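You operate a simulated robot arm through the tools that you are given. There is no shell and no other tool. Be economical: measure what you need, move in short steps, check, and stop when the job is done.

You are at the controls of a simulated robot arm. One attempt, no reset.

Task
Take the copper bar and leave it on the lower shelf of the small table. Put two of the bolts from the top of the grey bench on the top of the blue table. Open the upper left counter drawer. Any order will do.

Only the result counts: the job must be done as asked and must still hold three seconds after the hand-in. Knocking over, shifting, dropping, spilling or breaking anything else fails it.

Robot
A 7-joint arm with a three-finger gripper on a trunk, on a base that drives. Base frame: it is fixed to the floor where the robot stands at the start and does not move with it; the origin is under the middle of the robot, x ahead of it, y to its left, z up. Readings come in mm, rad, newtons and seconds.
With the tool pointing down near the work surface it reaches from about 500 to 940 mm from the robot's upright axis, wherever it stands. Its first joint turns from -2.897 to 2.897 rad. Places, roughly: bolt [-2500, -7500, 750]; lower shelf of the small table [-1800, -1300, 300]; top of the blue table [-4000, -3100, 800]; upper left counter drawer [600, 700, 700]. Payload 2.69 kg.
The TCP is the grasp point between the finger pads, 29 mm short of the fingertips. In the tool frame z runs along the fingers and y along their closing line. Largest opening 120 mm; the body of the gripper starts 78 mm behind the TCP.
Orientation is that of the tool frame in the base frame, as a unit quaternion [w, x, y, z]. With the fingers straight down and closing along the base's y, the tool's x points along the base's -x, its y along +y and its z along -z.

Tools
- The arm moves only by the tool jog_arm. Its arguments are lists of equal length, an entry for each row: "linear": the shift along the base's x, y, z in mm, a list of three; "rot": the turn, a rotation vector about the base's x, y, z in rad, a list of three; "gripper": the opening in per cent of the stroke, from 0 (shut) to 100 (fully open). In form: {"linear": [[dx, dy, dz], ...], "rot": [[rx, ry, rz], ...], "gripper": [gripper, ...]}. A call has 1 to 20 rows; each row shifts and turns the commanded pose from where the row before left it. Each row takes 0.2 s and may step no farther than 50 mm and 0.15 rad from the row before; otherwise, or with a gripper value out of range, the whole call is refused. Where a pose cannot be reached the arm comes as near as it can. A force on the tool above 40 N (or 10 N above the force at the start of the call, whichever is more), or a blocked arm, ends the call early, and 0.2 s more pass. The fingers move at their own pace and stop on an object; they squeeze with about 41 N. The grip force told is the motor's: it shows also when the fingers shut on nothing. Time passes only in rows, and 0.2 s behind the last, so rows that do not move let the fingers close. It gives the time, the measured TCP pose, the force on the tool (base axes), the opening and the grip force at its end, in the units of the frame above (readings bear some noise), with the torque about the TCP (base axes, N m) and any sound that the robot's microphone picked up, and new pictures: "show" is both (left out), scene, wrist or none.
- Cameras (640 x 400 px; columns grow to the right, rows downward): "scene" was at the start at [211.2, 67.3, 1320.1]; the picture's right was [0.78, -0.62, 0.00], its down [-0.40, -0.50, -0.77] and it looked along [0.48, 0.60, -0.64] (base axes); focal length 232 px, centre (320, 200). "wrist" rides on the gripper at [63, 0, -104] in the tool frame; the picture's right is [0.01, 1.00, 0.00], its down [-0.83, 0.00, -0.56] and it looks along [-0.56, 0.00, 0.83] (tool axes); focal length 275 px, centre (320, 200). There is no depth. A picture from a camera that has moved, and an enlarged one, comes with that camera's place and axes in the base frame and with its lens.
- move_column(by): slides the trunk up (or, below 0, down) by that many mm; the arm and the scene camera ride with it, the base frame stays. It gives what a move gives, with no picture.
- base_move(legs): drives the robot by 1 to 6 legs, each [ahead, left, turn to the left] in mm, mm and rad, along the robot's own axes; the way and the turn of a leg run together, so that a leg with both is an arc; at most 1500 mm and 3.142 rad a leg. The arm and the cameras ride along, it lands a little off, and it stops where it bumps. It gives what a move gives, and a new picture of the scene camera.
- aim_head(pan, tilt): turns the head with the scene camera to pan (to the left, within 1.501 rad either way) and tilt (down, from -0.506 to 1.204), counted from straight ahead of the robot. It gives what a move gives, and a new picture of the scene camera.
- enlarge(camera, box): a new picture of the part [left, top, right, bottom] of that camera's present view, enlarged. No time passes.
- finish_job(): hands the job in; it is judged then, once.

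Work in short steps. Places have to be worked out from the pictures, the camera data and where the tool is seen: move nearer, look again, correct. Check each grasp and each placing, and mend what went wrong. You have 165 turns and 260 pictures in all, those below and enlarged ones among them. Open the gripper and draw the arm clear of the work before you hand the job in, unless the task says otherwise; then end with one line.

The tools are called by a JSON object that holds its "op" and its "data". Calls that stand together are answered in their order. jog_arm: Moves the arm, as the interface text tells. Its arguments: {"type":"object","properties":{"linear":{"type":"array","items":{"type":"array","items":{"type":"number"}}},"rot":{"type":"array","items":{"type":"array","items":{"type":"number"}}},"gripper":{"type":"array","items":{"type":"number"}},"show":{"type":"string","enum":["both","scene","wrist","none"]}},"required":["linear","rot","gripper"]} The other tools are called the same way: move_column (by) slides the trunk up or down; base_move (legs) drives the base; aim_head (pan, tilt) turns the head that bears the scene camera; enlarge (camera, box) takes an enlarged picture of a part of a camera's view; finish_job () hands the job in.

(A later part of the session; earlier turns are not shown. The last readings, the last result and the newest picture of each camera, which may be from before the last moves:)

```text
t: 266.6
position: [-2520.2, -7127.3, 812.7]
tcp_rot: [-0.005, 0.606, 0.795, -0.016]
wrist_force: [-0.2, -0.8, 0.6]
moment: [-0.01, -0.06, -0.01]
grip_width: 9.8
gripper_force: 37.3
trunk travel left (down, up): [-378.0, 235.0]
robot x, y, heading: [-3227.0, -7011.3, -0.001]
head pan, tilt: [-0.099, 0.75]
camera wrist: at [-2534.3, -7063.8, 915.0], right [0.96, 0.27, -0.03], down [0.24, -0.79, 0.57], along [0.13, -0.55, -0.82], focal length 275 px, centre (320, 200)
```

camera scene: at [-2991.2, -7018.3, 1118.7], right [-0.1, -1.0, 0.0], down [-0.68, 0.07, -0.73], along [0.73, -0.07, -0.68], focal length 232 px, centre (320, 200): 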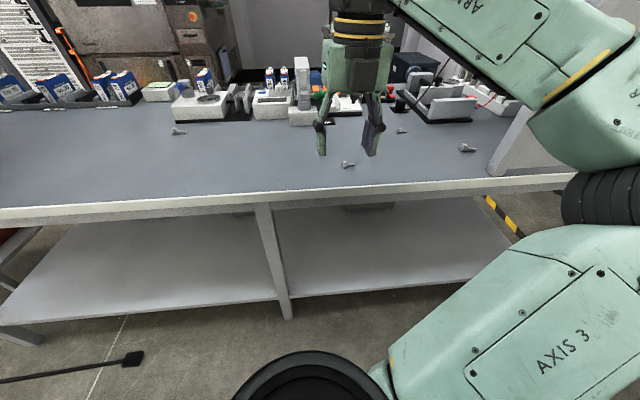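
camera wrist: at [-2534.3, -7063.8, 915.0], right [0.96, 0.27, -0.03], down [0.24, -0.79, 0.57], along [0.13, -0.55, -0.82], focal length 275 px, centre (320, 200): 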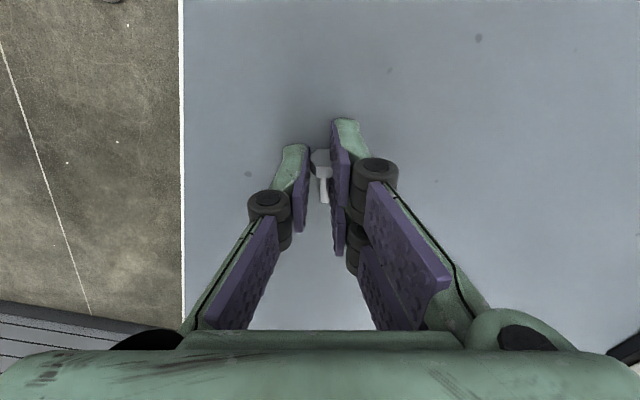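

Gripped at 9.8 mm with 37 N. Lift and check.

{"op": "jog_arm", "data": {"linear": [[0, 0, 10], [0, 0, 25], [0, 0, 35], [0, 0, 40], [0, 0, 0]], "rot": [[0, 0, 0], [0, 0, 0], [0, 0, 0], [0, 0, 0], [0, 0, 0]], "gripper": [5, 5, 5, 5, 5], "show": "wrist"}}

{"op": "enlarge", "data": {"camera": "wrist", "box": [260, 110, 380, 230]}}

```text
t: 267.8
position: [-2519.9, -7126.2, 920.5]
tcp_rot: [-0.004, 0.606, 0.796, -0.017]
wrist_force: [0.3, -1.2, 0.5]
moment: [-0.01, 0.0, -0.01]
grip_width: 9.4
gripper_force: 36.6
trunk travel left (down, up): [-378.0, 235.0]
robot x, y, heading: [-3232.7, -7010.4, 0.008]
head pan, tilt: [-0.099, 0.75]
camera wrist: at [-2534.8, -7063.7, 1023.8], right [0.96, 0.27, -0.03], down [0.24, -0.79, 0.56], along [0.13, -0.55, -0.82], focal length 275 px, centre (320, 200)
```

wrist: 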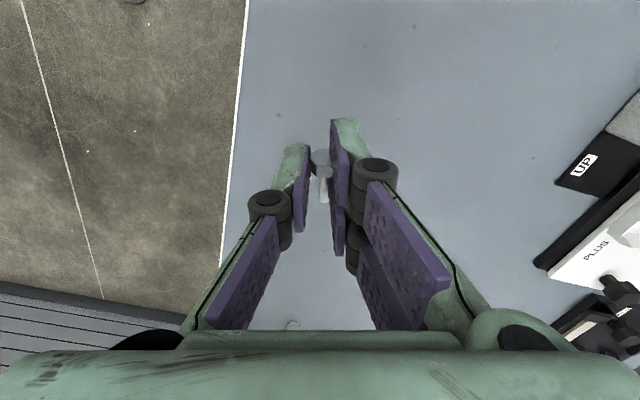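

```text
3.33 times, centred on (320, 170) of wrist
camera zoom: at [-2534.8, -7063.7, 1023.8], right [0.96, 0.27, -0.03], down [0.24, -0.79, 0.56], along [0.13, -0.55, -0.82], focal length 918 px, centre (320, 300)
```

zoom: 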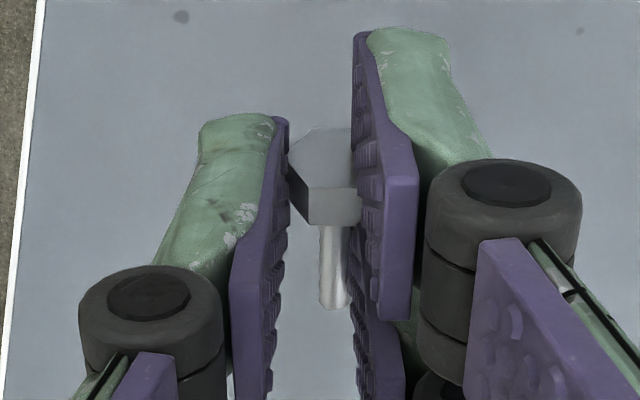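

The bolt is held. I raise the trunk, back off, turn north and drive to the south end of the blue table.

{"op": "move_column", "data": {"by": 200}}

{"op": "base_move", "data": {"legs": [[-550, 0, 0], [0, 0, 1.565], [0, 240, 0], [1500, 0, 0], [500, 0, 0]]}}

{"op": "aim_head", "data": {"pan": 0.0, "tilt": 0.4}}

```text
t: 270.0
position: [-2519.1, -7126.6, 1120.5]
tcp_rot: [-0.005, 0.606, 0.795, -0.016]
wrist_force: [0.8, -1.0, -1.0]
moment: [0.03, -0.04, -0.04]
grip_width: 9.5
gripper_force: 37.2
trunk travel left (down, up): [-578.0, 35.0]
robot x, y, heading: [-3230.9, -7010.2, 0.003]
head pan, tilt: [-0.099, 0.75]
```

```text
t: 288.8
position: [-4005.3, -4298.4, 1120.8]
tcp_rot: [0.008, -0.152, 0.988, -0.015]
wrist_force: [0.2, 0.1, 0.0]
moment: [0.01, 0.0, -0.01]
grip_width: 7.5
gripper_force: 35.9
trunk travel left (down, up): [-578.0, 35.0]
robot x, y, heading: [-4092.9, -5013.9, 1.609]
head pan, tilt: [-0.099, 0.75]
camera scene: at [-4092.1, -4775.8, 1318.6], right [1.0, -0.06, 0.0], down [-0.04, -0.68, -0.73], along [0.04, 0.73, -0.68], focal length 232 px, centre (320, 200)
```

scene: 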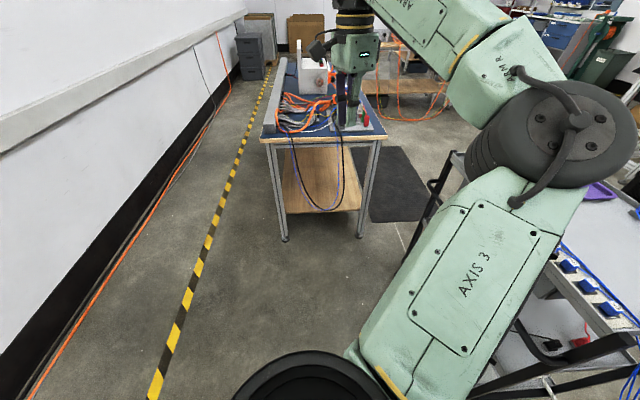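

```text
t: 289.6
position: [-4004.4, -4299.3, 1121.0]
tcp_rot: [0.008, -0.152, 0.988, -0.015]
wrist_force: [0.1, -0.8, -1.1]
moment: [0.02, -0.01, -0.02]
grip_width: 7.9
gripper_force: 35.8
trunk travel left (down, up): [-578.0, 35.0]
robot x, y, heading: [-4091.3, -5012.2, 1.613]
head pan, tilt: [0.0, 0.4]
camera scene: at [-4100.7, -4766.3, 1349.8], right [1.0, 0.04, 0.0], down [0.02, -0.39, -0.92], along [-0.04, 0.92, -0.39], focal length 232 px, centre (320, 200)
```

scene: 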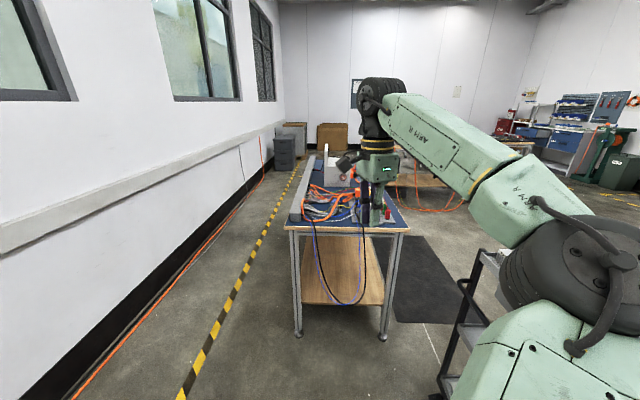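

I check the bolt in the gripper and zoom on the table top.

{"op": "enlarge", "data": {"camera": "scene", "box": [270, 150, 430, 250]}}

{"op": "enlarge", "data": {"camera": "wrist", "box": [240, 100, 400, 200]}}

```text
4.00 times, centred on (350, 200) of scene
camera zoom: at [-4100.7, -4766.3, 1349.8], right [1.0, 0.04, 0.0], down [0.02, -0.39, -0.92], along [-0.04, 0.92, -0.39], focal length 927 px, centre (200, 200)
```

zoom: 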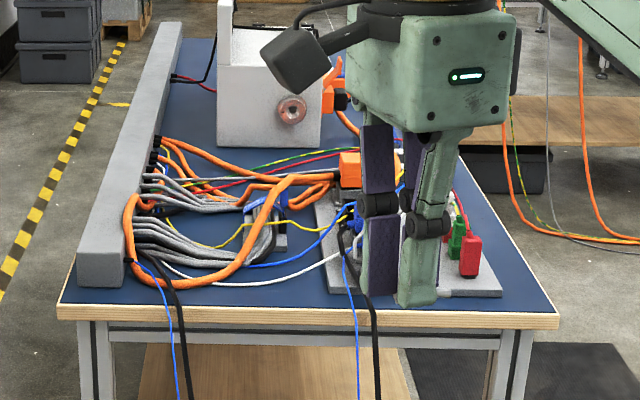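

```text
4.00 times, centred on (320, 150) of wrist
camera zoom: at [-4067.3, -4315.3, 1223.4], right [-0.31, 0.95, -0.03], down [0.78, 0.27, 0.57], along [0.55, 0.15, -0.82], focal length 1101 px, centre (320, 400)
```

zoom: 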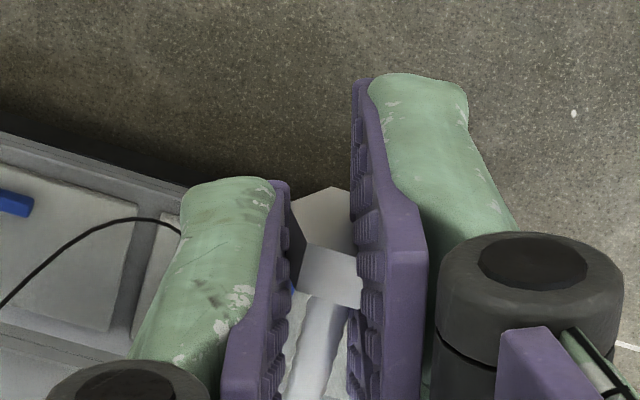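

The south end is crowded with cables and my elbow would hang over the cart. The east side has a free strip, so I go round: back off south, turn to face south, then drive in reverse through the gap as before.

{"op": "base_move", "data": {"legs": [[-900, 0, -0.04], [0, 0, -3.141], [0, 1205, 0]]}}

{"op": "aim_head", "data": {"pan": 1.2, "tilt": 0.6}}

```text
t: 310.7
position: [-3003.7, -6588.5, 1120.3]
tcp_rot: [-0.014, 0.989, 0.147, -0.008]
wrist_force: [0.1, -0.5, -0.2]
moment: [-0.04, 0.0, 0.02]
grip_width: 6.7
gripper_force: 0.2
trunk travel left (down, up): [-578.0, 35.0]
robot x, y, heading: [-2909.0, -5872.8, -1.542]
head pan, tilt: [0.0, 0.4]
camera scene: at [-2898.3, -6120.3, 1349.8], right [-1.0, -0.03, 0.0], down [-0.01, 0.39, -0.92], along [0.03, -0.92, -0.39], focal length 232 px, centre (320, 200)
```

scene: 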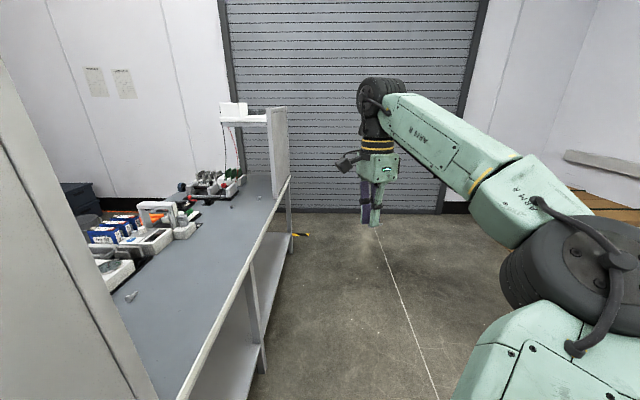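

```text
t: 312.1
position: [-3004.2, -6587.3, 1121.0]
tcp_rot: [-0.015, 0.989, 0.147, -0.009]
wrist_force: [0.7, -0.8, 0.0]
moment: [0.06, 0.03, 0.01]
grip_width: 6.1
gripper_force: 0.0
trunk travel left (down, up): [-578.0, 35.0]
robot x, y, heading: [-2907.8, -5873.9, -1.544]
head pan, tilt: [1.201, 0.6]
camera scene: at [-2817.7, -6057.4, 1331.6], right [-0.34, -0.94, 0.0], down [-0.53, 0.19, -0.83], along [0.78, -0.28, -0.56], focal length 232 px, centre (320, 200)
```

scene: 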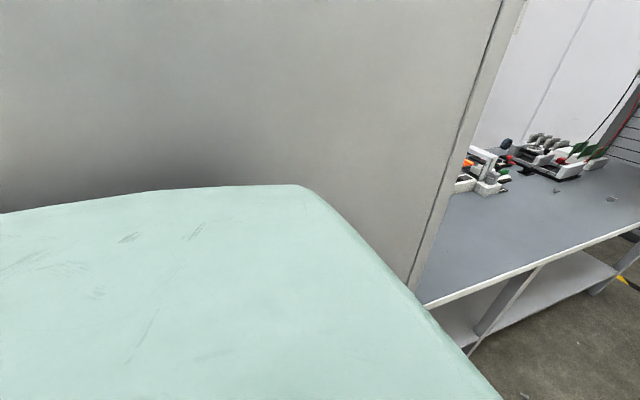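

The grip force fell to 0 — the bolt may have slipped. I look at the gripper.

{"op": "enlarge", "data": {"camera": "wrist", "box": [240, 90, 400, 250]}}

```text
2.50 times, centred on (320, 170) of wrist
camera zoom: at [-2942.8, -6571.0, 1223.4], right [0.29, -0.96, -0.03], down [-0.78, -0.26, 0.57], along [-0.55, -0.14, -0.82], focal length 688 px, centre (320, 275)
```

zoom: 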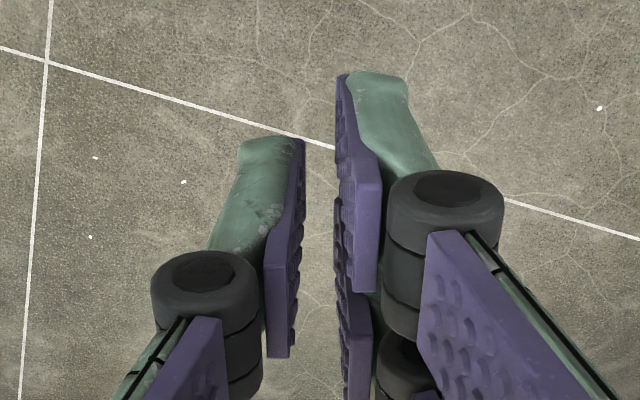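

The bolt has slipped out on the way. I must find it on the floor; I scan along the path I drove (west side).

{"op": "aim_head", "data": {"pan": -0.8, "tilt": 0.6}}

{"op": "enlarge", "data": {"camera": "scene", "box": [0, 100, 320, 300]}}

{"op": "aim_head", "data": {"pan": -0.1, "tilt": 0.75}}

{"op": "enlarge", "data": {"camera": "scene", "box": [160, 60, 480, 260]}}

```text
t: 314.1
position: [-3004.8, -6587.5, 1119.9]
tcp_rot: [-0.016, 0.989, 0.147, -0.009]
wrist_force: [-1.7, 0.8, -0.3]
moment: [0.01, 0.02, 0.0]
grip_width: 6.1
gripper_force: 0.2
trunk travel left (down, up): [-578.0, 35.0]
robot x, y, heading: [-2908.2, -5871.5, -1.546]
head pan, tilt: [-0.799, 0.6]
camera scene: at [-2962.5, -6091.2, 1331.6], right [-0.72, 0.7, 0.0], down [0.39, 0.41, -0.83], along [-0.57, -0.59, -0.56], focal length 232 px, centre (320, 200)
```

scene: 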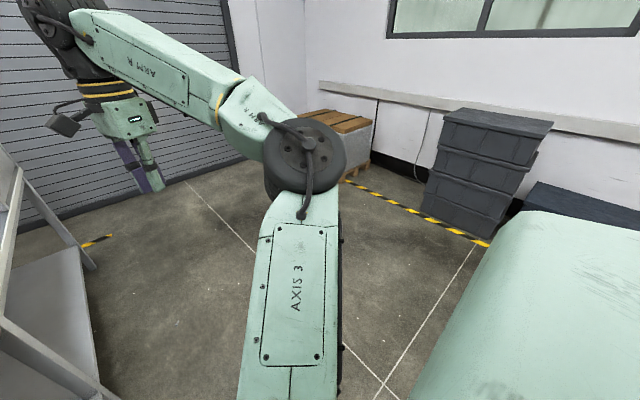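

```text
2.00 times, centred on (160, 200) of scene
camera zoom: at [-2962.5, -6091.2, 1331.6], right [-0.72, 0.7, 0.0], down [0.39, 0.41, -0.83], along [-0.57, -0.59, -0.56], focal length 464 px, centre (640, 200)
```

zoom: 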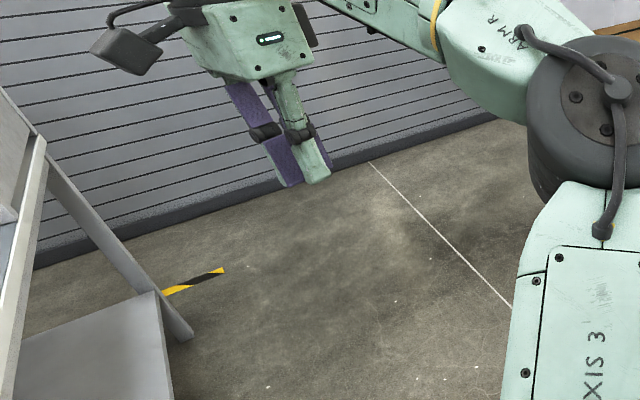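

```text
t: 315.1
position: [-3004.4, -6587.6, 1121.5]
tcp_rot: [-0.014, 0.989, 0.147, -0.008]
wrist_force: [-0.1, 0.3, -0.2]
moment: [0.02, 0.01, -0.01]
grip_width: 5.9
gripper_force: 0.0
trunk travel left (down, up): [-578.0, 35.0]
robot x, y, heading: [-2909.9, -5871.9, -1.542]
head pan, tilt: [-0.099, 0.75]
camera scene: at [-2906.9, -6110.4, 1318.7], right [-1.0, 0.07, 0.0], down [0.05, 0.68, -0.73], along [-0.05, -0.73, -0.68], focal length 232 px, centre (320, 200)
```

scene: 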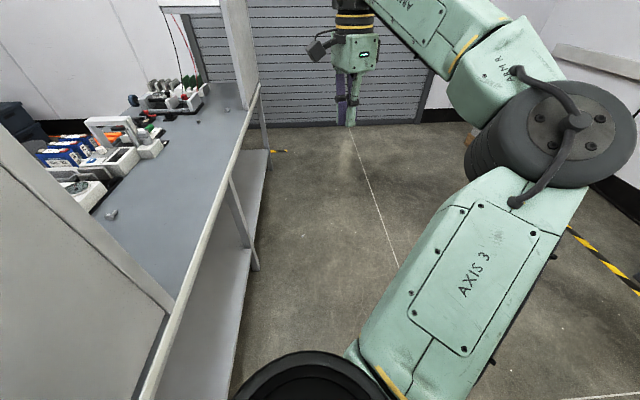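

```text
2.00 times, centred on (320, 160) of scene
camera zoom: at [-2906.9, -6110.4, 1318.7], right [-1.0, 0.07, 0.0], down [0.05, 0.68, -0.73], along [-0.05, -0.73, -0.68], focal length 464 px, centre (320, 280)
```

zoom: 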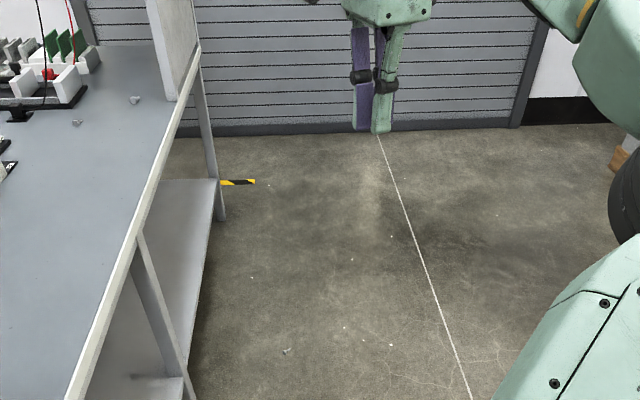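

I zoom on the speck near the lower middle to see whether it's the bolt.

{"op": "enlarge", "data": {"camera": "scene", "box": [280, 180, 340, 218]}}

{"op": "aim_head", "data": {"pan": -1.35, "tilt": 0.45}}

{"op": "enlarge", "data": {"camera": "scene", "box": [240, 150, 560, 350]}}

```text
10.53 times, centred on (310, 199) of scene
camera zoom: at [-2906.9, -6110.4, 1318.7], right [-1.0, 0.07, 0.0], down [0.05, 0.68, -0.73], along [-0.05, -0.73, -0.68], focal length 2440 px, centre (425, 210)
```

zoom: 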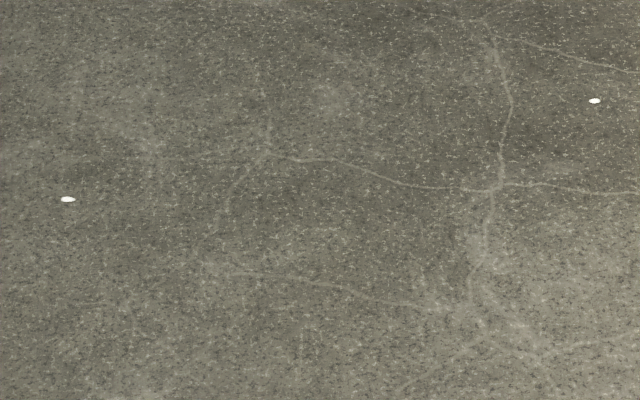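

```text
t: 316.6
position: [-3004.9, -6587.7, 1121.2]
tcp_rot: [-0.014, 0.989, 0.146, -0.008]
wrist_force: [0.0, -0.1, -0.1]
moment: [0.03, -0.01, 0.04]
grip_width: 6.3
gripper_force: 0.0
trunk travel left (down, up): [-578.0, 35.0]
robot x, y, heading: [-2910.0, -5869.7, -1.544]
head pan, tilt: [-1.349, 0.45]
camera scene: at [-2990.0, -6050.5, 1345.1], right [-0.25, 0.97, 0.0], down [0.42, 0.11, -0.9], along [-0.87, -0.22, -0.44], focal length 232 px, centre (320, 200)
```

scene: 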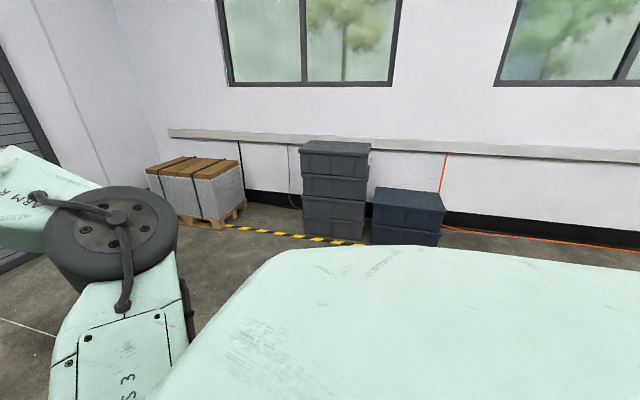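

```text
2.00 times, centred on (400, 250) of scene
camera zoom: at [-2990.0, -6050.5, 1345.1], right [-0.25, 0.97, 0.0], down [0.42, 0.11, -0.9], along [-0.87, -0.22, -0.44], focal length 464 px, centre (160, 100)
```

zoom: 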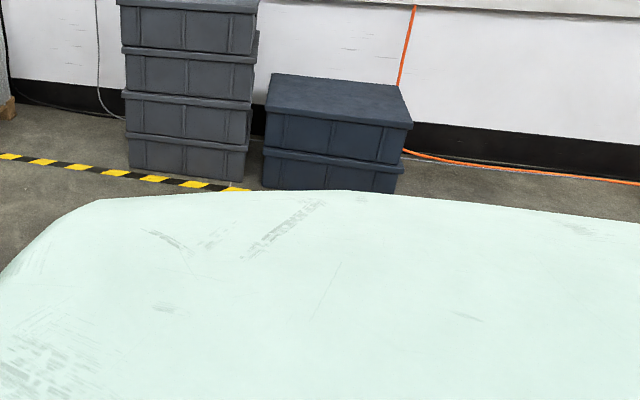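

My body blocks the view; I turn the robot to face west to survey the floor I crossed.

{"op": "base_move", "data": {"legs": [[0, 0, -1.6]]}}

{"op": "aim_head", "data": {"pan": 0.35, "tilt": 0.65}}

{"op": "enlarge", "data": {"camera": "scene", "box": [0, 60, 320, 260]}}

{"op": "enlarge", "data": {"camera": "scene", "box": [220, 60, 540, 260]}}

```text
t: 321.0
position: [-3618.1, -5744.8, 1121.4]
tcp_rot: [-0.016, 0.79, -0.613, 0.004]
wrist_force: [-0.3, -0.9, 0.0]
moment: [-0.03, -0.03, 0.03]
grip_width: 6.0
gripper_force: 0.1
trunk travel left (down, up): [-578.0, 35.0]
robot x, y, heading: [-2907.2, -5874.4, 3.123]
head pan, tilt: [-1.349, 0.45]
camera scene: at [-3080.1, -5779.3, 1345.2], right [0.98, 0.2, 0.0], down [0.09, -0.43, -0.9], along [-0.18, 0.88, -0.44], focal length 232 px, centre (320, 200)
```

scene: 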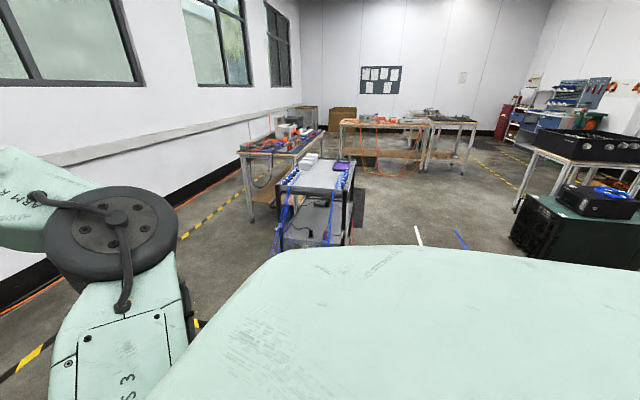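

```text
t: 322.7
position: [-3617.7, -5744.8, 1121.4]
tcp_rot: [-0.016, 0.79, -0.612, 0.005]
wrist_force: [-0.7, -0.6, 0.2]
moment: [0.01, 0.0, -0.03]
grip_width: 5.9
gripper_force: 0.1
trunk travel left (down, up): [-578.0, 35.0]
robot x, y, heading: [-2904.1, -5872.1, 3.127]
head pan, tilt: [0.351, 0.649]
camera scene: at [-3143.3, -5897.9, 1327.3], right [-0.33, 0.94, 0.0], down [0.57, 0.2, -0.8], along [-0.75, -0.26, -0.6], focal length 232 px, centre (320, 200)
```

scene: 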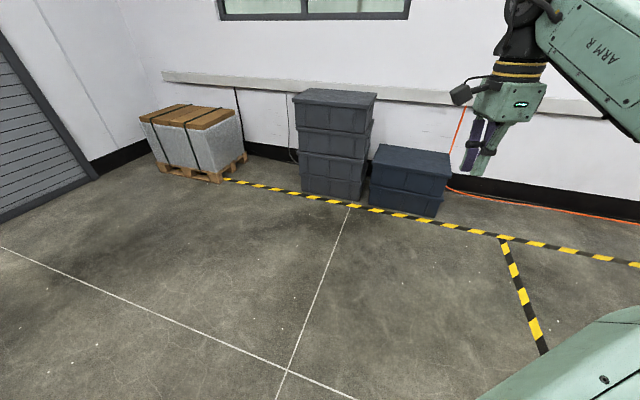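

```text
2.00 times, centred on (160, 160) of scene
camera zoom: at [-3143.3, -5897.9, 1327.3], right [-0.33, 0.94, 0.0], down [0.57, 0.2, -0.8], along [-0.75, -0.26, -0.6], focal length 464 px, centre (640, 280)
```

zoom: 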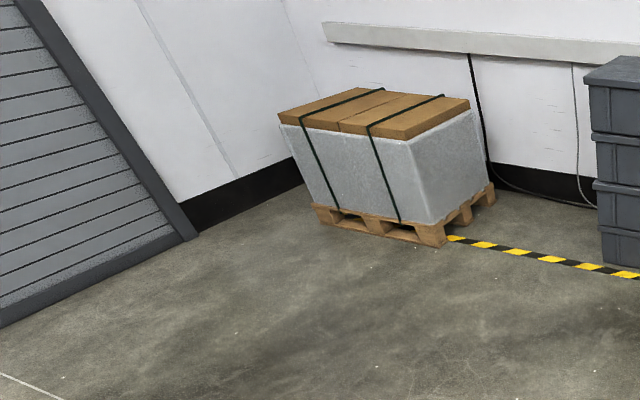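

```text
2.00 times, centred on (380, 160) of scene
camera zoom: at [-3143.3, -5897.9, 1327.3], right [-0.33, 0.94, 0.0], down [0.57, 0.2, -0.8], along [-0.75, -0.26, -0.6], focal length 464 px, centre (200, 280)
```

zoom: 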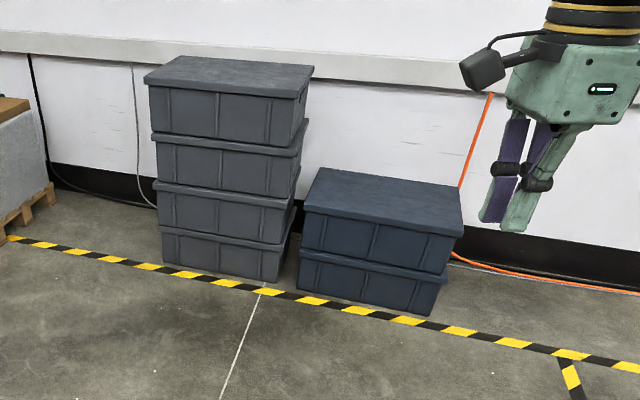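

Timing suggests it fell near the end, around (−2990,−6590). I look there.

{"op": "aim_head", "data": {"pan": 1.2, "tilt": 0.8}}

{"op": "aim_head", "data": {"pan": 0.7, "tilt": 0.85}}

{"op": "enlarge", "data": {"camera": "scene", "box": [0, 40, 320, 240]}}

```text
t: 323.9
position: [-3618.1, -5744.7, 1120.6]
tcp_rot: [-0.016, 0.79, -0.613, 0.005]
wrist_force: [-0.1, 0.1, 0.7]
moment: [-0.02, 0.01, 0.02]
grip_width: 5.8
gripper_force: 0.0
trunk travel left (down, up): [-578.0, 35.0]
robot x, y, heading: [-2907.3, -5875.5, 3.125]
head pan, tilt: [1.201, 0.799]
camera scene: at [-3091.7, -5944.1, 1314.7], right [-0.93, 0.38, 0.0], down [0.27, 0.66, -0.7], along [-0.26, -0.65, -0.72], focal length 232 px, centre (320, 200)
```

scene: 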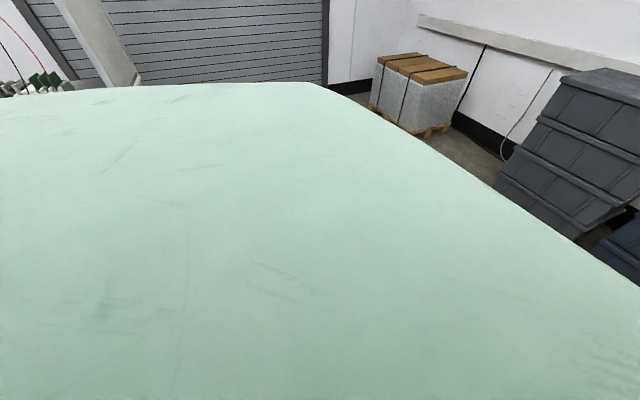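

```text
t: 324.8
position: [-3617.3, -5744.9, 1121.9]
tcp_rot: [-0.015, 0.79, -0.613, 0.005]
wrist_force: [0.3, 0.1, -0.2]
moment: [0.0, -0.04, -0.01]
grip_width: 6.1
gripper_force: 0.0
trunk travel left (down, up): [-578.0, 35.0]
robot x, y, heading: [-2907.4, -5872.8, 3.126]
head pan, tilt: [0.7, 0.85]
camera scene: at [-3121.9, -5918.8, 1310.7], right [-0.63, 0.77, 0.0], down [0.58, 0.48, -0.66], along [-0.51, -0.42, -0.75], focal length 232 px, centre (320, 200)
```

scene: 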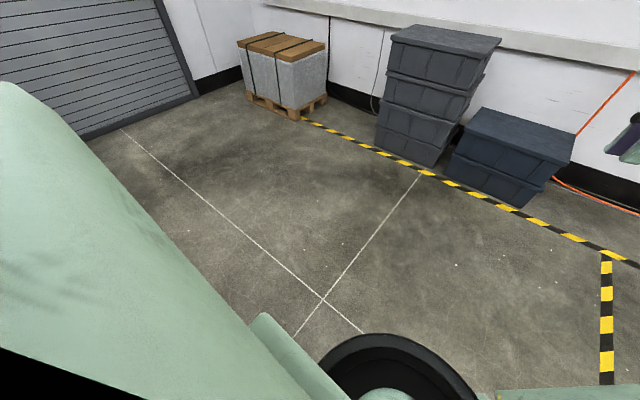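

```text
2.00 times, centred on (160, 140) of scene
camera zoom: at [-3121.9, -5918.8, 1310.7], right [-0.63, 0.77, 0.0], down [0.58, 0.48, -0.66], along [-0.51, -0.42, -0.75], focal length 464 px, centre (640, 320)
```

zoom: 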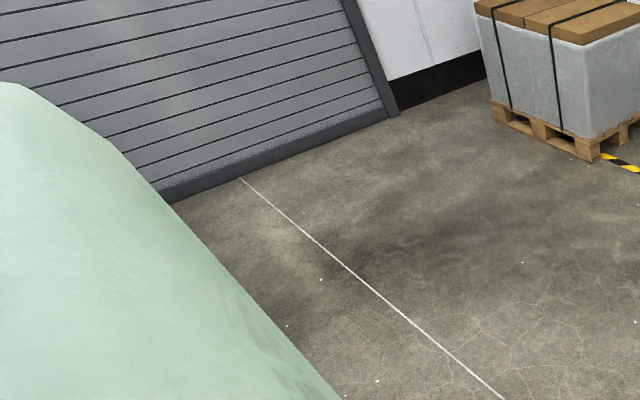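

{"op": "enlarge", "data": {"camera": "scene", "box": [180, 140, 500, 340]}}

{"op": "enlarge", "data": {"camera": "scene", "box": [400, 180, 640, 330]}}

{"op": "base_move", "data": {"legs": [[0, 0, 1.25]]}}

{"op": "aim_head", "data": {"pan": 0.1, "tilt": 0.85}}

{"op": "enlarge", "data": {"camera": "scene", "box": [160, 100, 480, 300]}}

```text
2.00 times, centred on (340, 240) of scene
camera zoom: at [-3121.9, -5918.8, 1310.7], right [-0.63, 0.77, 0.0], down [0.58, 0.48, -0.66], along [-0.51, -0.42, -0.75], focal length 464 px, centre (280, 120)
```

zoom: 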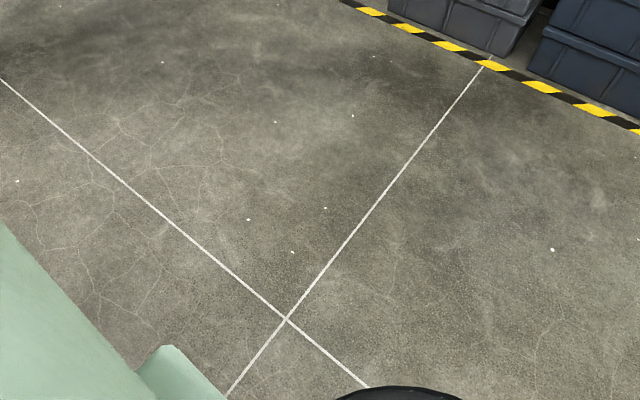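

```text
2.67 times, centred on (520, 255) of scene
camera zoom: at [-3121.9, -5918.8, 1310.7], right [-0.63, 0.77, 0.0], down [0.58, 0.48, -0.66], along [-0.51, -0.42, -0.75], focal length 618 px, centre (-213, 53)
```

zoom: 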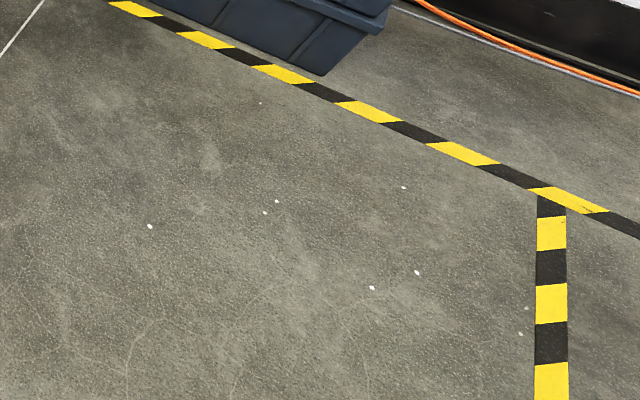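

```text
t: 328.4
position: [-3246.0, -6510.2, 1120.2]
tcp_rot: [-0.015, 0.999, -0.03, -0.006]
wrist_force: [0.6, -0.2, 0.1]
moment: [-0.03, 0.0, -0.01]
grip_width: 6.2
gripper_force: 0.0
trunk travel left (down, up): [-578.0, 35.0]
robot x, y, heading: [-2906.1, -5875.5, -1.894]
head pan, tilt: [0.7, 0.85]
camera scene: at [-2926.1, -6092.5, 1310.7], right [-0.93, -0.37, 0.0], down [-0.28, 0.7, -0.66], along [0.24, -0.61, -0.75], focal length 232 px, centre (320, 200)
```

scene: 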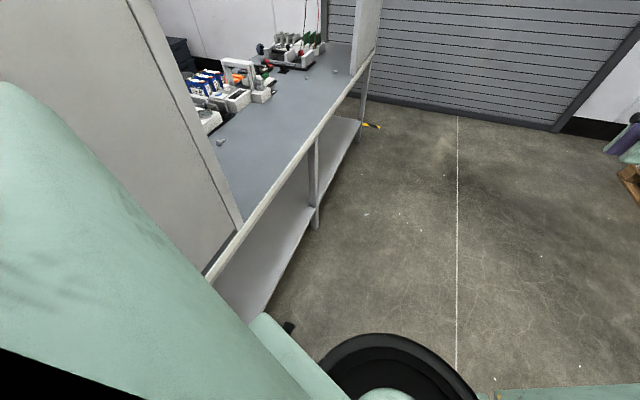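

```text
t: 329.4
position: [-3245.6, -6509.0, 1121.4]
tcp_rot: [-0.016, 0.999, -0.03, -0.005]
wrist_force: [0.4, -0.1, 0.0]
moment: [0.0, 0.01, -0.01]
grip_width: 5.9
gripper_force: 0.1
trunk travel left (down, up): [-578.0, 35.0]
robot x, y, heading: [-2903.2, -5873.4, -1.893]
head pan, tilt: [0.099, 0.85]
camera scene: at [-2972.2, -6096.0, 1310.7], right [-0.98, 0.22, 0.0], down [0.17, 0.73, -0.66], along [-0.15, -0.64, -0.75], focal length 232 px, centre (320, 200)
```

scene: 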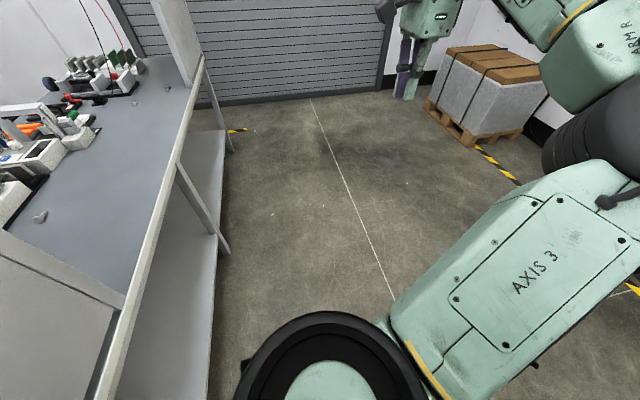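

```text
2.00 times, centred on (320, 200) of scene
camera zoom: at [-2972.2, -6096.0, 1310.7], right [-0.98, 0.22, 0.0], down [0.17, 0.73, -0.66], along [-0.15, -0.64, -0.75], focal length 464 px, centre (320, 200)
```

zoom: 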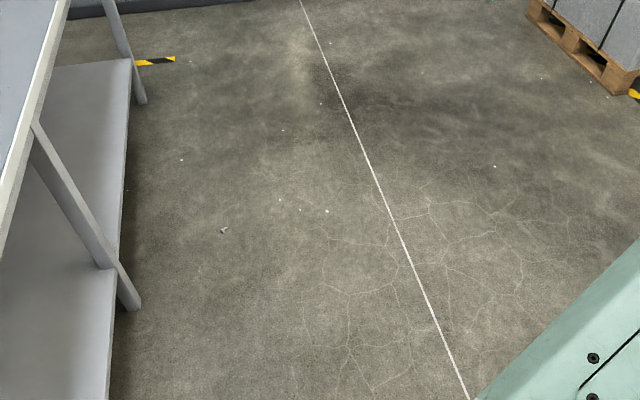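

A small object at the left-centre could be the bolt; I zoom in.

{"op": "enlarge", "data": {"camera": "scene", "box": [255, 205, 287, 225]}}

```text
16.00 times, centred on (271, 215) of scene
camera zoom: at [-2972.2, -6096.0, 1310.7], right [-0.98, 0.22, 0.0], down [0.17, 0.73, -0.66], along [-0.15, -0.64, -0.75], focal length 3709 px, centre (1104, -40)
```

zoom: 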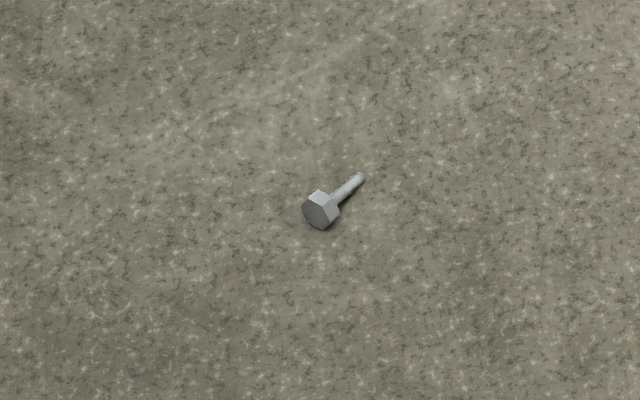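

Found the bolt on the floor at about (−2859,−7147). Last time the fingertips only pinched its upper part; I'll grip lower. I drive west of it, facing east.

{"op": "base_move", "data": {"legs": [[0, 0, 0.322], [0, -640, 0], [1190, 0, 0], [0, 0, 1.571]]}}

{"op": "aim_head", "data": {"pan": 0.0, "tilt": 0.9}}

```text
t: 345.4
position: [-2825.9, -7176.4, 1120.8]
tcp_rot: [-0.006, 0.605, 0.796, -0.016]
wrist_force: [-0.9, 0.2, 0.6]
moment: [0.0, -0.03, 0.01]
grip_width: 5.9
gripper_force: 0.1
trunk travel left (down, up): [-578.0, 35.0]
robot x, y, heading: [-3540.5, -7064.1, 0.003]
head pan, tilt: [0.099, 0.85]
camera scene: at [-3303.0, -7052.6, 1310.7], right [0.1, -0.99, 0.0], down [-0.75, -0.08, -0.66], along [0.66, 0.07, -0.75], focal length 232 px, centre (320, 200)
```

scene: 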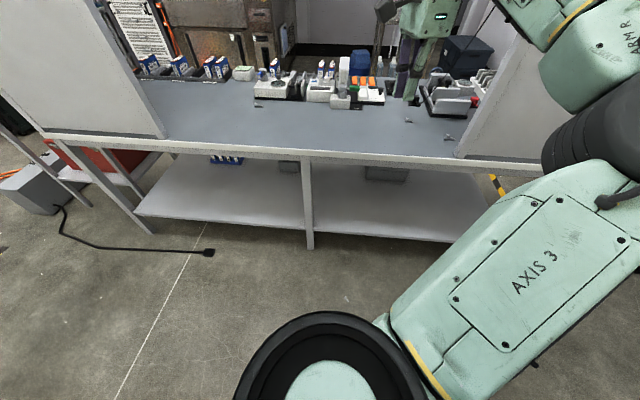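

```text
t: 346.1
position: [-2826.0, -7175.7, 1120.2]
tcp_rot: [-0.005, 0.604, 0.796, -0.016]
wrist_force: [-0.1, -0.3, -0.6]
moment: [0.02, 0.0, -0.01]
grip_width: 6.0
gripper_force: 0.1
trunk travel left (down, up): [-578.0, 35.0]
robot x, y, heading: [-3535.2, -7062.5, 0.008]
head pan, tilt: [0.0, 0.901]
camera scene: at [-3305.3, -7060.4, 1306.8], right [0.01, -1.0, 0.0], down [-0.78, 0.0, -0.62], along [0.62, 0.0, -0.78], focal length 232 px, centre (320, 200)
```

scene: 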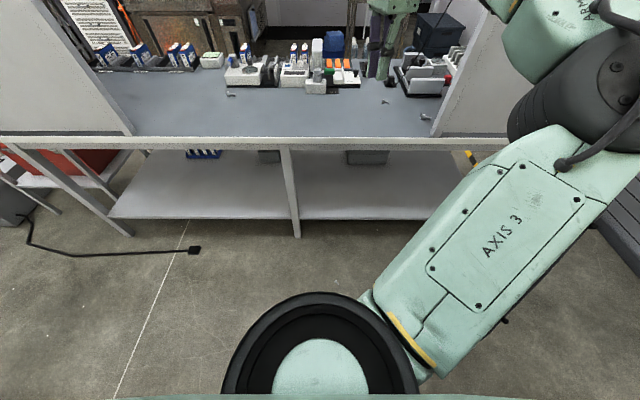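

Bench shows three bolts left, so the floor one is mine. I lower the trunk and hand toward the floor in stages.

{"op": "move_column", "data": {"by": -400}}

{"op": "jog_arm", "data": {"linear": [[0, 0, -50], [0, 0, -50], [0, 0, -50], [0, 0, -50], [0, 0, -50], [0, 0, -50], [0, 0, -50], [0, 0, -50]], "rot": [[0, 0, 0], [0, 0, 0], [0, 0, 0], [0, 0, 0], [0, 0, 0], [0, 0, 0], [0, 0, 0], [0, 0, 0]], "gripper": [40, 40, 40, 40, 40, 40, 40, 40], "show": "both"}}

```text
t: 349.9
position: [-2826.2, -7175.4, 720.0]
tcp_rot: [-0.005, 0.604, 0.796, -0.016]
wrist_force: [0.6, -0.4, -0.5]
moment: [0.0, -0.02, 0.06]
grip_width: 6.1
gripper_force: 0.0
trunk travel left (down, up): [-178.0, 435.0]
robot x, y, heading: [-3537.9, -7058.7, 0.007]
head pan, tilt: [0.0, 0.901]
```

```text
t: 351.7
position: [-2828.2, -7175.7, 321.4]
tcp_rot: [-0.005, 0.605, 0.796, -0.016]
wrist_force: [0.1, -0.3, 0.3]
moment: [0.01, -0.03, 0.0]
grip_width: 47.8
gripper_force: 0.0
trunk travel left (down, up): [-178.0, 435.0]
robot x, y, heading: [-3536.5, -7061.7, 0.004]
head pan, tilt: [0.0, 0.901]
camera scene: at [-3305.5, -7060.4, 907.0], right [0.01, -1.0, 0.0], down [-0.78, 0.0, -0.62], along [0.62, 0.0, -0.78], focal length 232 px, centre (320, 200)
camera wrist: at [-2843.6, -7112.2, 424.9], right [0.96, 0.27, -0.03], down [0.24, -0.79, 0.57], along [0.13, -0.55, -0.82], focal length 275 px, centre (320, 200)
```

scene: 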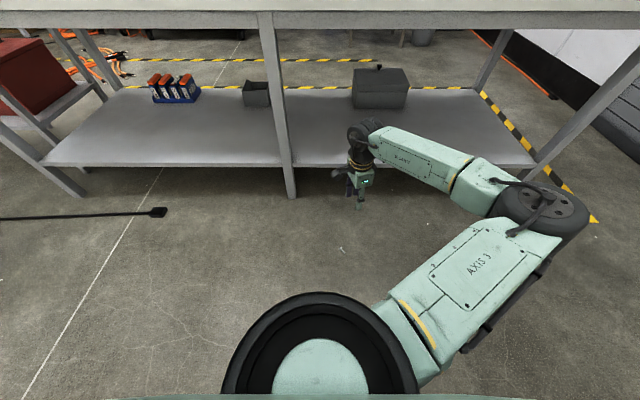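
wrist: 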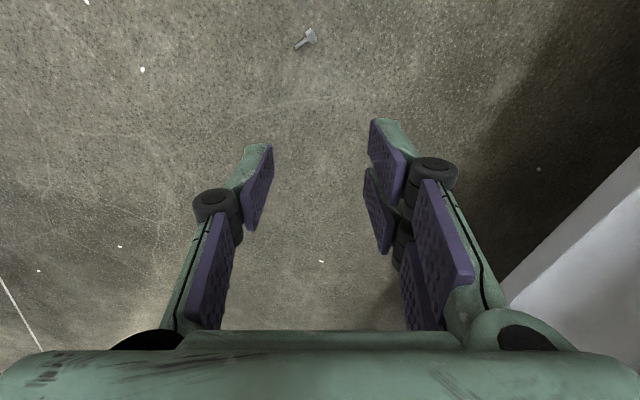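

The bolt is right there, at about (−2863,−7147). I zoom to get its axis.

{"op": "enlarge", "data": {"camera": "wrist", "box": [276, 18, 340, 58]}}

```text
10.00 times, centred on (308, 38) of wrist
camera zoom: at [-2843.6, -7112.2, 424.9], right [0.96, 0.27, -0.03], down [0.24, -0.79, 0.57], along [0.13, -0.55, -0.82], focal length 2753 px, centre (440, 1820)
```

zoom: 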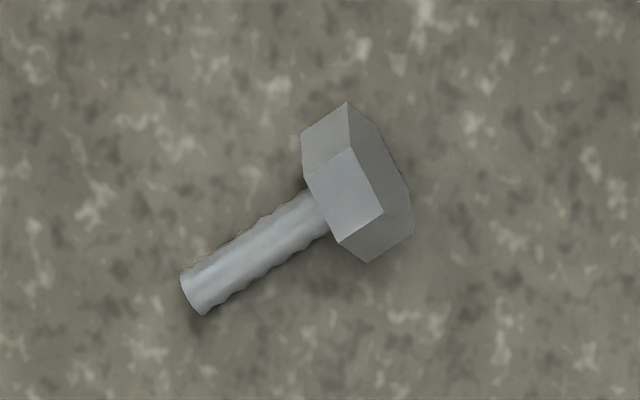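

Axis runs at 45°; I yaw −60°, centre over the head, and go down to z≈110.

{"op": "jog_arm", "data": {"linear": [[-5, 4, -25], [-5, 4, -25], [-4, 4, -25], [-4, 4, -25], [-4, 4, -25], [-4, 4, -25], [-4, 4, -25], [-3, 1, -25]], "rot": [[0, 0, -0.132], [0, 0, -0.132], [0, 0, -0.132], [0, 0, -0.132], [0, 0, -0.132], [0, 0, -0.132], [0, 0, -0.132], [0, 0, -0.132]], "gripper": [40, 40, 40, 40, 40, 40, 40, 40]}}

```text
t: 353.5
position: [-2860.8, -7146.0, 120.4]
tcp_rot: [-0.012, 0.924, 0.382, -0.011]
wrist_force: [-0.1, -0.3, 0.3]
moment: [0.03, -0.01, -0.01]
grip_width: 48.0
gripper_force: 0.0
trunk travel left (down, up): [-178.0, 435.0]
robot x, y, heading: [-3540.7, -7060.9, 0.007]
head pan, tilt: [0.0, 0.901]
camera scene: at [-3305.4, -7060.4, 906.9], right [0.01, -1.0, 0.0], down [-0.78, 0.0, -0.62], along [0.62, 0.0, -0.78], focal length 232 px, centre (320, 200)
camera wrist: at [-2811.8, -7101.9, 222.9], right [0.71, -0.7, -0.03], down [-0.57, -0.6, 0.56], along [-0.42, -0.38, -0.82], focal length 275 px, centre (320, 200)
```

scene: 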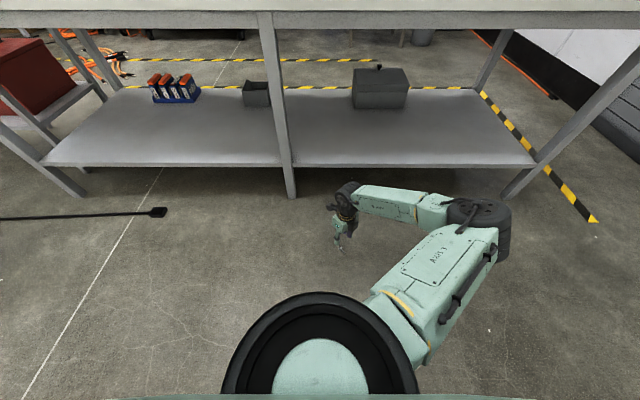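
wrist: 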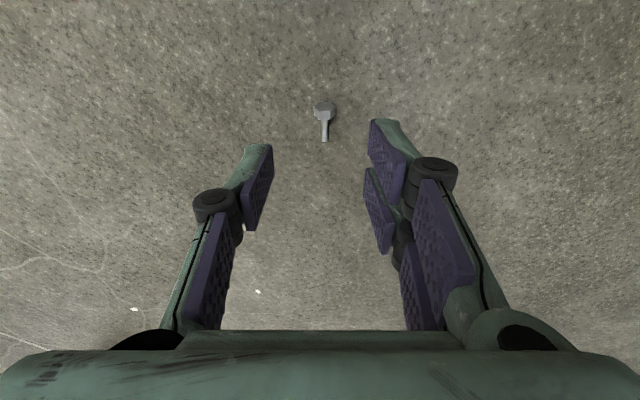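

Aligned. I descend to near the floor, final steps small.

{"op": "jog_arm", "data": {"linear": [[0, 0, -30], [-1, 0, -30], [-1, 0, -15], [0, 0, -6], [0, 0, -3], [0, 0, 0]], "rot": [[0, 0, 0], [0, 0, 0], [0, 0, 0], [0, 0, 0], [0, 0, 0], [0, 0, 0]], "gripper": [30, 30, 30, 30, 30, 30], "show": "wrist"}}

```text
t: 354.9
position: [-2860.0, -7146.5, 35.7]
tcp_rot: [-0.013, 0.923, 0.383, -0.011]
wrist_force: [0.9, 0.0, 0.2]
moment: [0.01, -0.01, -0.02]
grip_width: 36.0
gripper_force: 0.0
trunk travel left (down, up): [-178.0, 435.0]
robot x, y, heading: [-3536.6, -7065.5, 0.012]
head pan, tilt: [0.0, 0.901]
camera wrist: at [-2813.8, -7102.7, 139.0], right [0.71, -0.7, -0.03], down [-0.57, -0.6, 0.57], along [-0.42, -0.38, -0.82], focal length 275 px, centre (320, 200)
```

wrist: 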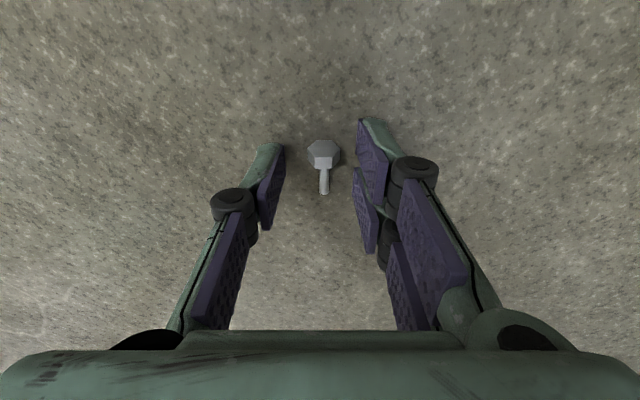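

{"op": "jog_arm", "data": {"linear": [[0, 0, -2], [0, 0, -2], [0, 0, -1.5], [0, 0, 0]], "rot": [[0, 0, 0], [0, 0, 0], [0, 0, 0], [0, 0, 0]], "gripper": [30, 30, 30, 30], "show": "none"}}

```text
t: 355.9
position: [-2860.3, -7146.5, 31.4]
tcp_rot: [-0.012, 0.924, 0.383, -0.012]
wrist_force: [-0.5, -0.4, -0.2]
moment: [-0.01, -0.02, 0.0]
grip_width: 36.0
gripper_force: 0.1
trunk travel left (down, up): [-178.0, 435.0]
robot x, y, heading: [-3535.5, -7063.8, 0.006]
head pan, tilt: [0.0, 0.901]
```

No contact yet at z≈31; one more 1.5 mm, then close fully on it.

{"op": "jog_arm", "data": {"linear": [[0, 0, -1.5], [0, 0, 0], [0, 0, 0], [0, 0, 0], [0, 0, 0], [0, 0, 0]], "rot": [[0, 0, 0], [0, 0, 0], [0, 0, 0], [0, 0, 0], [0, 0, 0], [0, 0, 0]], "gripper": [30, 10, 0, 0, 0, 0], "show": "wrist"}}

{"op": "enlarge", "data": {"camera": "wrist", "box": [260, 110, 380, 230]}}

```text
t: 357.3
position: [-2861.3, -7147.7, 30.5]
tcp_rot: [-0.012, 0.924, 0.383, -0.011]
wrist_force: [0.1, 0.1, -0.6]
moment: [0.0, 0.03, -0.01]
grip_width: 12.9
gripper_force: 39.2
trunk travel left (down, up): [-178.0, 435.0]
robot x, y, heading: [-3539.4, -7064.7, 0.001]
head pan, tilt: [0.0, 0.901]
camera wrist: at [-2814.6, -7102.7, 132.6], right [0.71, -0.7, -0.03], down [-0.57, -0.6, 0.57], along [-0.42, -0.38, -0.82], focal length 275 px, centre (320, 200)
```

wrist: 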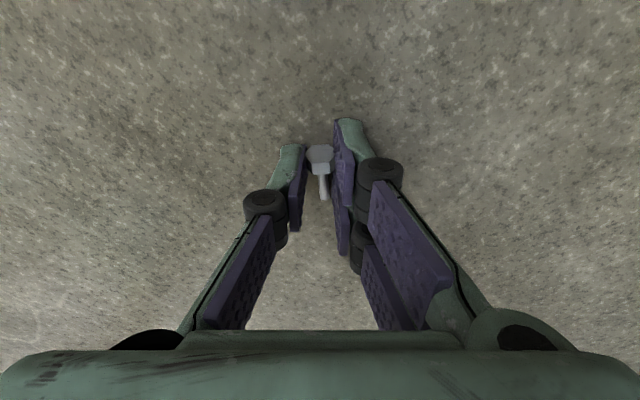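

```text
3.33 times, centred on (320, 170) of wrist
camera zoom: at [-2814.6, -7102.7, 132.6], right [0.71, -0.7, -0.03], down [-0.57, -0.6, 0.57], along [-0.42, -0.38, -0.82], focal length 918 px, centre (320, 300)
```

zoom: 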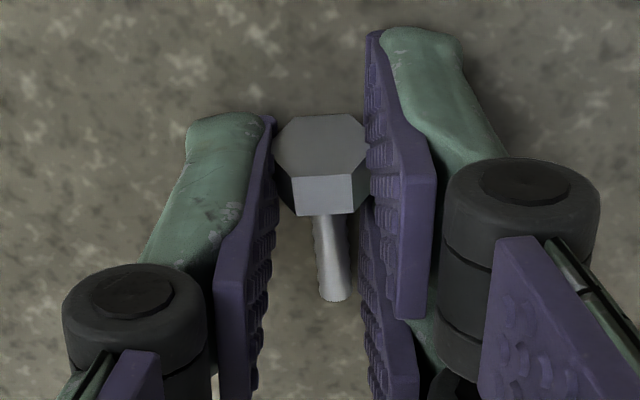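

Now a proper grip: 12.9 mm across the head, 39 N. Lift and verify.

{"op": "jog_arm", "data": {"linear": [[0, 0, 10], [0, 0, 30], [0, 0, 40], [0, 0, 45], [0, 0, 45], [0, 0, 45], [0, 0, 45], [0, 0, 45], [0, 0, 45]], "rot": [[0, 0, 0], [0, 0, 0], [0, 0, 0], [0, 0, 0], [0, 0, 0], [0, 0, 0], [0, 0, 0], [0, 0, 0], [0, 0, 0]], "gripper": [0, 0, 0, 0, 0, 0, 0, 0, 0], "show": "wrist"}}

{"op": "move_column", "data": {"by": 400}}

```text
t: 359.3
position: [-2861.0, -7145.7, 378.2]
tcp_rot: [-0.012, 0.923, 0.384, -0.012]
wrist_force: [0.0, 0.0, -0.7]
moment: [0.0, 0.03, 0.01]
grip_width: 12.8
gripper_force: 39.7
trunk travel left (down, up): [-178.0, 435.0]
robot x, y, heading: [-3537.3, -7061.6, 0.005]
head pan, tilt: [0.0, 0.901]
camera wrist: at [-2814.2, -7102.6, 480.0], right [0.71, -0.7, -0.03], down [-0.57, -0.6, 0.57], along [-0.42, -0.38, -0.82], focal length 275 px, centre (320, 200)
```

wrist: 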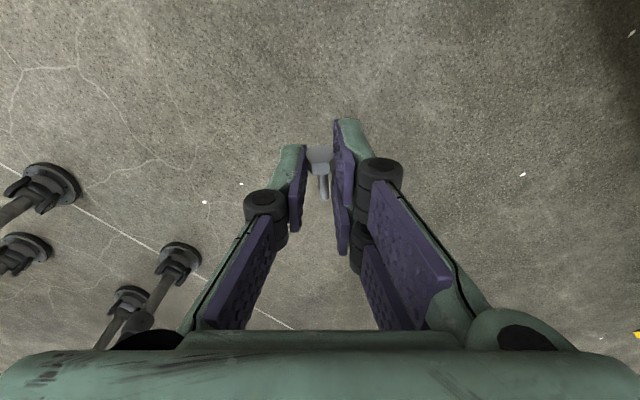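

```text
t: 363.2
position: [-2862.5, -7147.4, 776.2]
tcp_rot: [-0.013, 0.924, 0.383, -0.012]
wrist_force: [0.2, 0.4, -0.5]
moment: [-0.03, 0.0, -0.02]
grip_width: 12.9
gripper_force: 39.4
trunk travel left (down, up): [-578.0, 35.0]
robot x, y, heading: [-3538.6, -7062.1, 0.0]
head pan, tilt: [0.0, 0.901]
```

Stable at 12.9 mm. I raise the hand, turn south, reverse to y≈−5450 and strafe to the gap line x≈−2852.

{"op": "jog_arm", "data": {"linear": [[0, 0, 48], [0, 0, 48], [0, 0, 48], [0, 0, 48], [0, 0, 48], [0, 0, 48], [0, 0, 48]], "rot": [[0, 0, 0], [0, 0, 0], [0, 0, 0], [0, 0, 0], [0, 0, 0], [0, 0, 0], [0, 0, 0]], "gripper": [0, 0, 0, 0, 0, 0, 0], "show": "none"}}

{"op": "base_move", "data": {"legs": [[0, 0, -1.571], [-1500, 0, 0], [-110, 0, 0], [0, 670, 0]]}}

```text
t: 364.8
position: [-2863.6, -7147.8, 1114.5]
tcp_rot: [-0.012, 0.923, 0.383, -0.012]
wrist_force: [0.4, -0.5, -0.5]
moment: [0.03, 0.01, 0.0]
grip_width: 12.8
gripper_force: 39.5
trunk travel left (down, up): [-578.0, 35.0]
robot x, y, heading: [-3540.0, -7059.4, 0.008]
head pan, tilt: [0.0, 0.901]
```

```text
t: 382.2
position: [-2967.9, -6128.7, 1113.4]
tcp_rot: [-0.017, 0.917, -0.398, 0.001]
wrist_force: [0.2, -0.1, 0.3]
moment: [0.0, 0.0, -0.01]
grip_width: 12.1
gripper_force: 38.9
trunk travel left (down, up): [-578.0, 35.0]
robot x, y, heading: [-2856.4, -5456.5, -1.6]
head pan, tilt: [0.0, 0.901]
camera scene: at [-2862.5, -5686.1, 1306.8], right [-1.0, 0.03, 0.0], down [0.02, 0.78, -0.62], along [-0.02, -0.62, -0.78], focal length 232 px, centre (320, 200)
```

scene: 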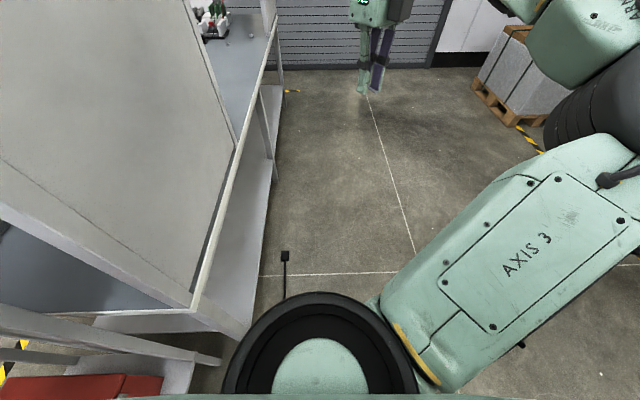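

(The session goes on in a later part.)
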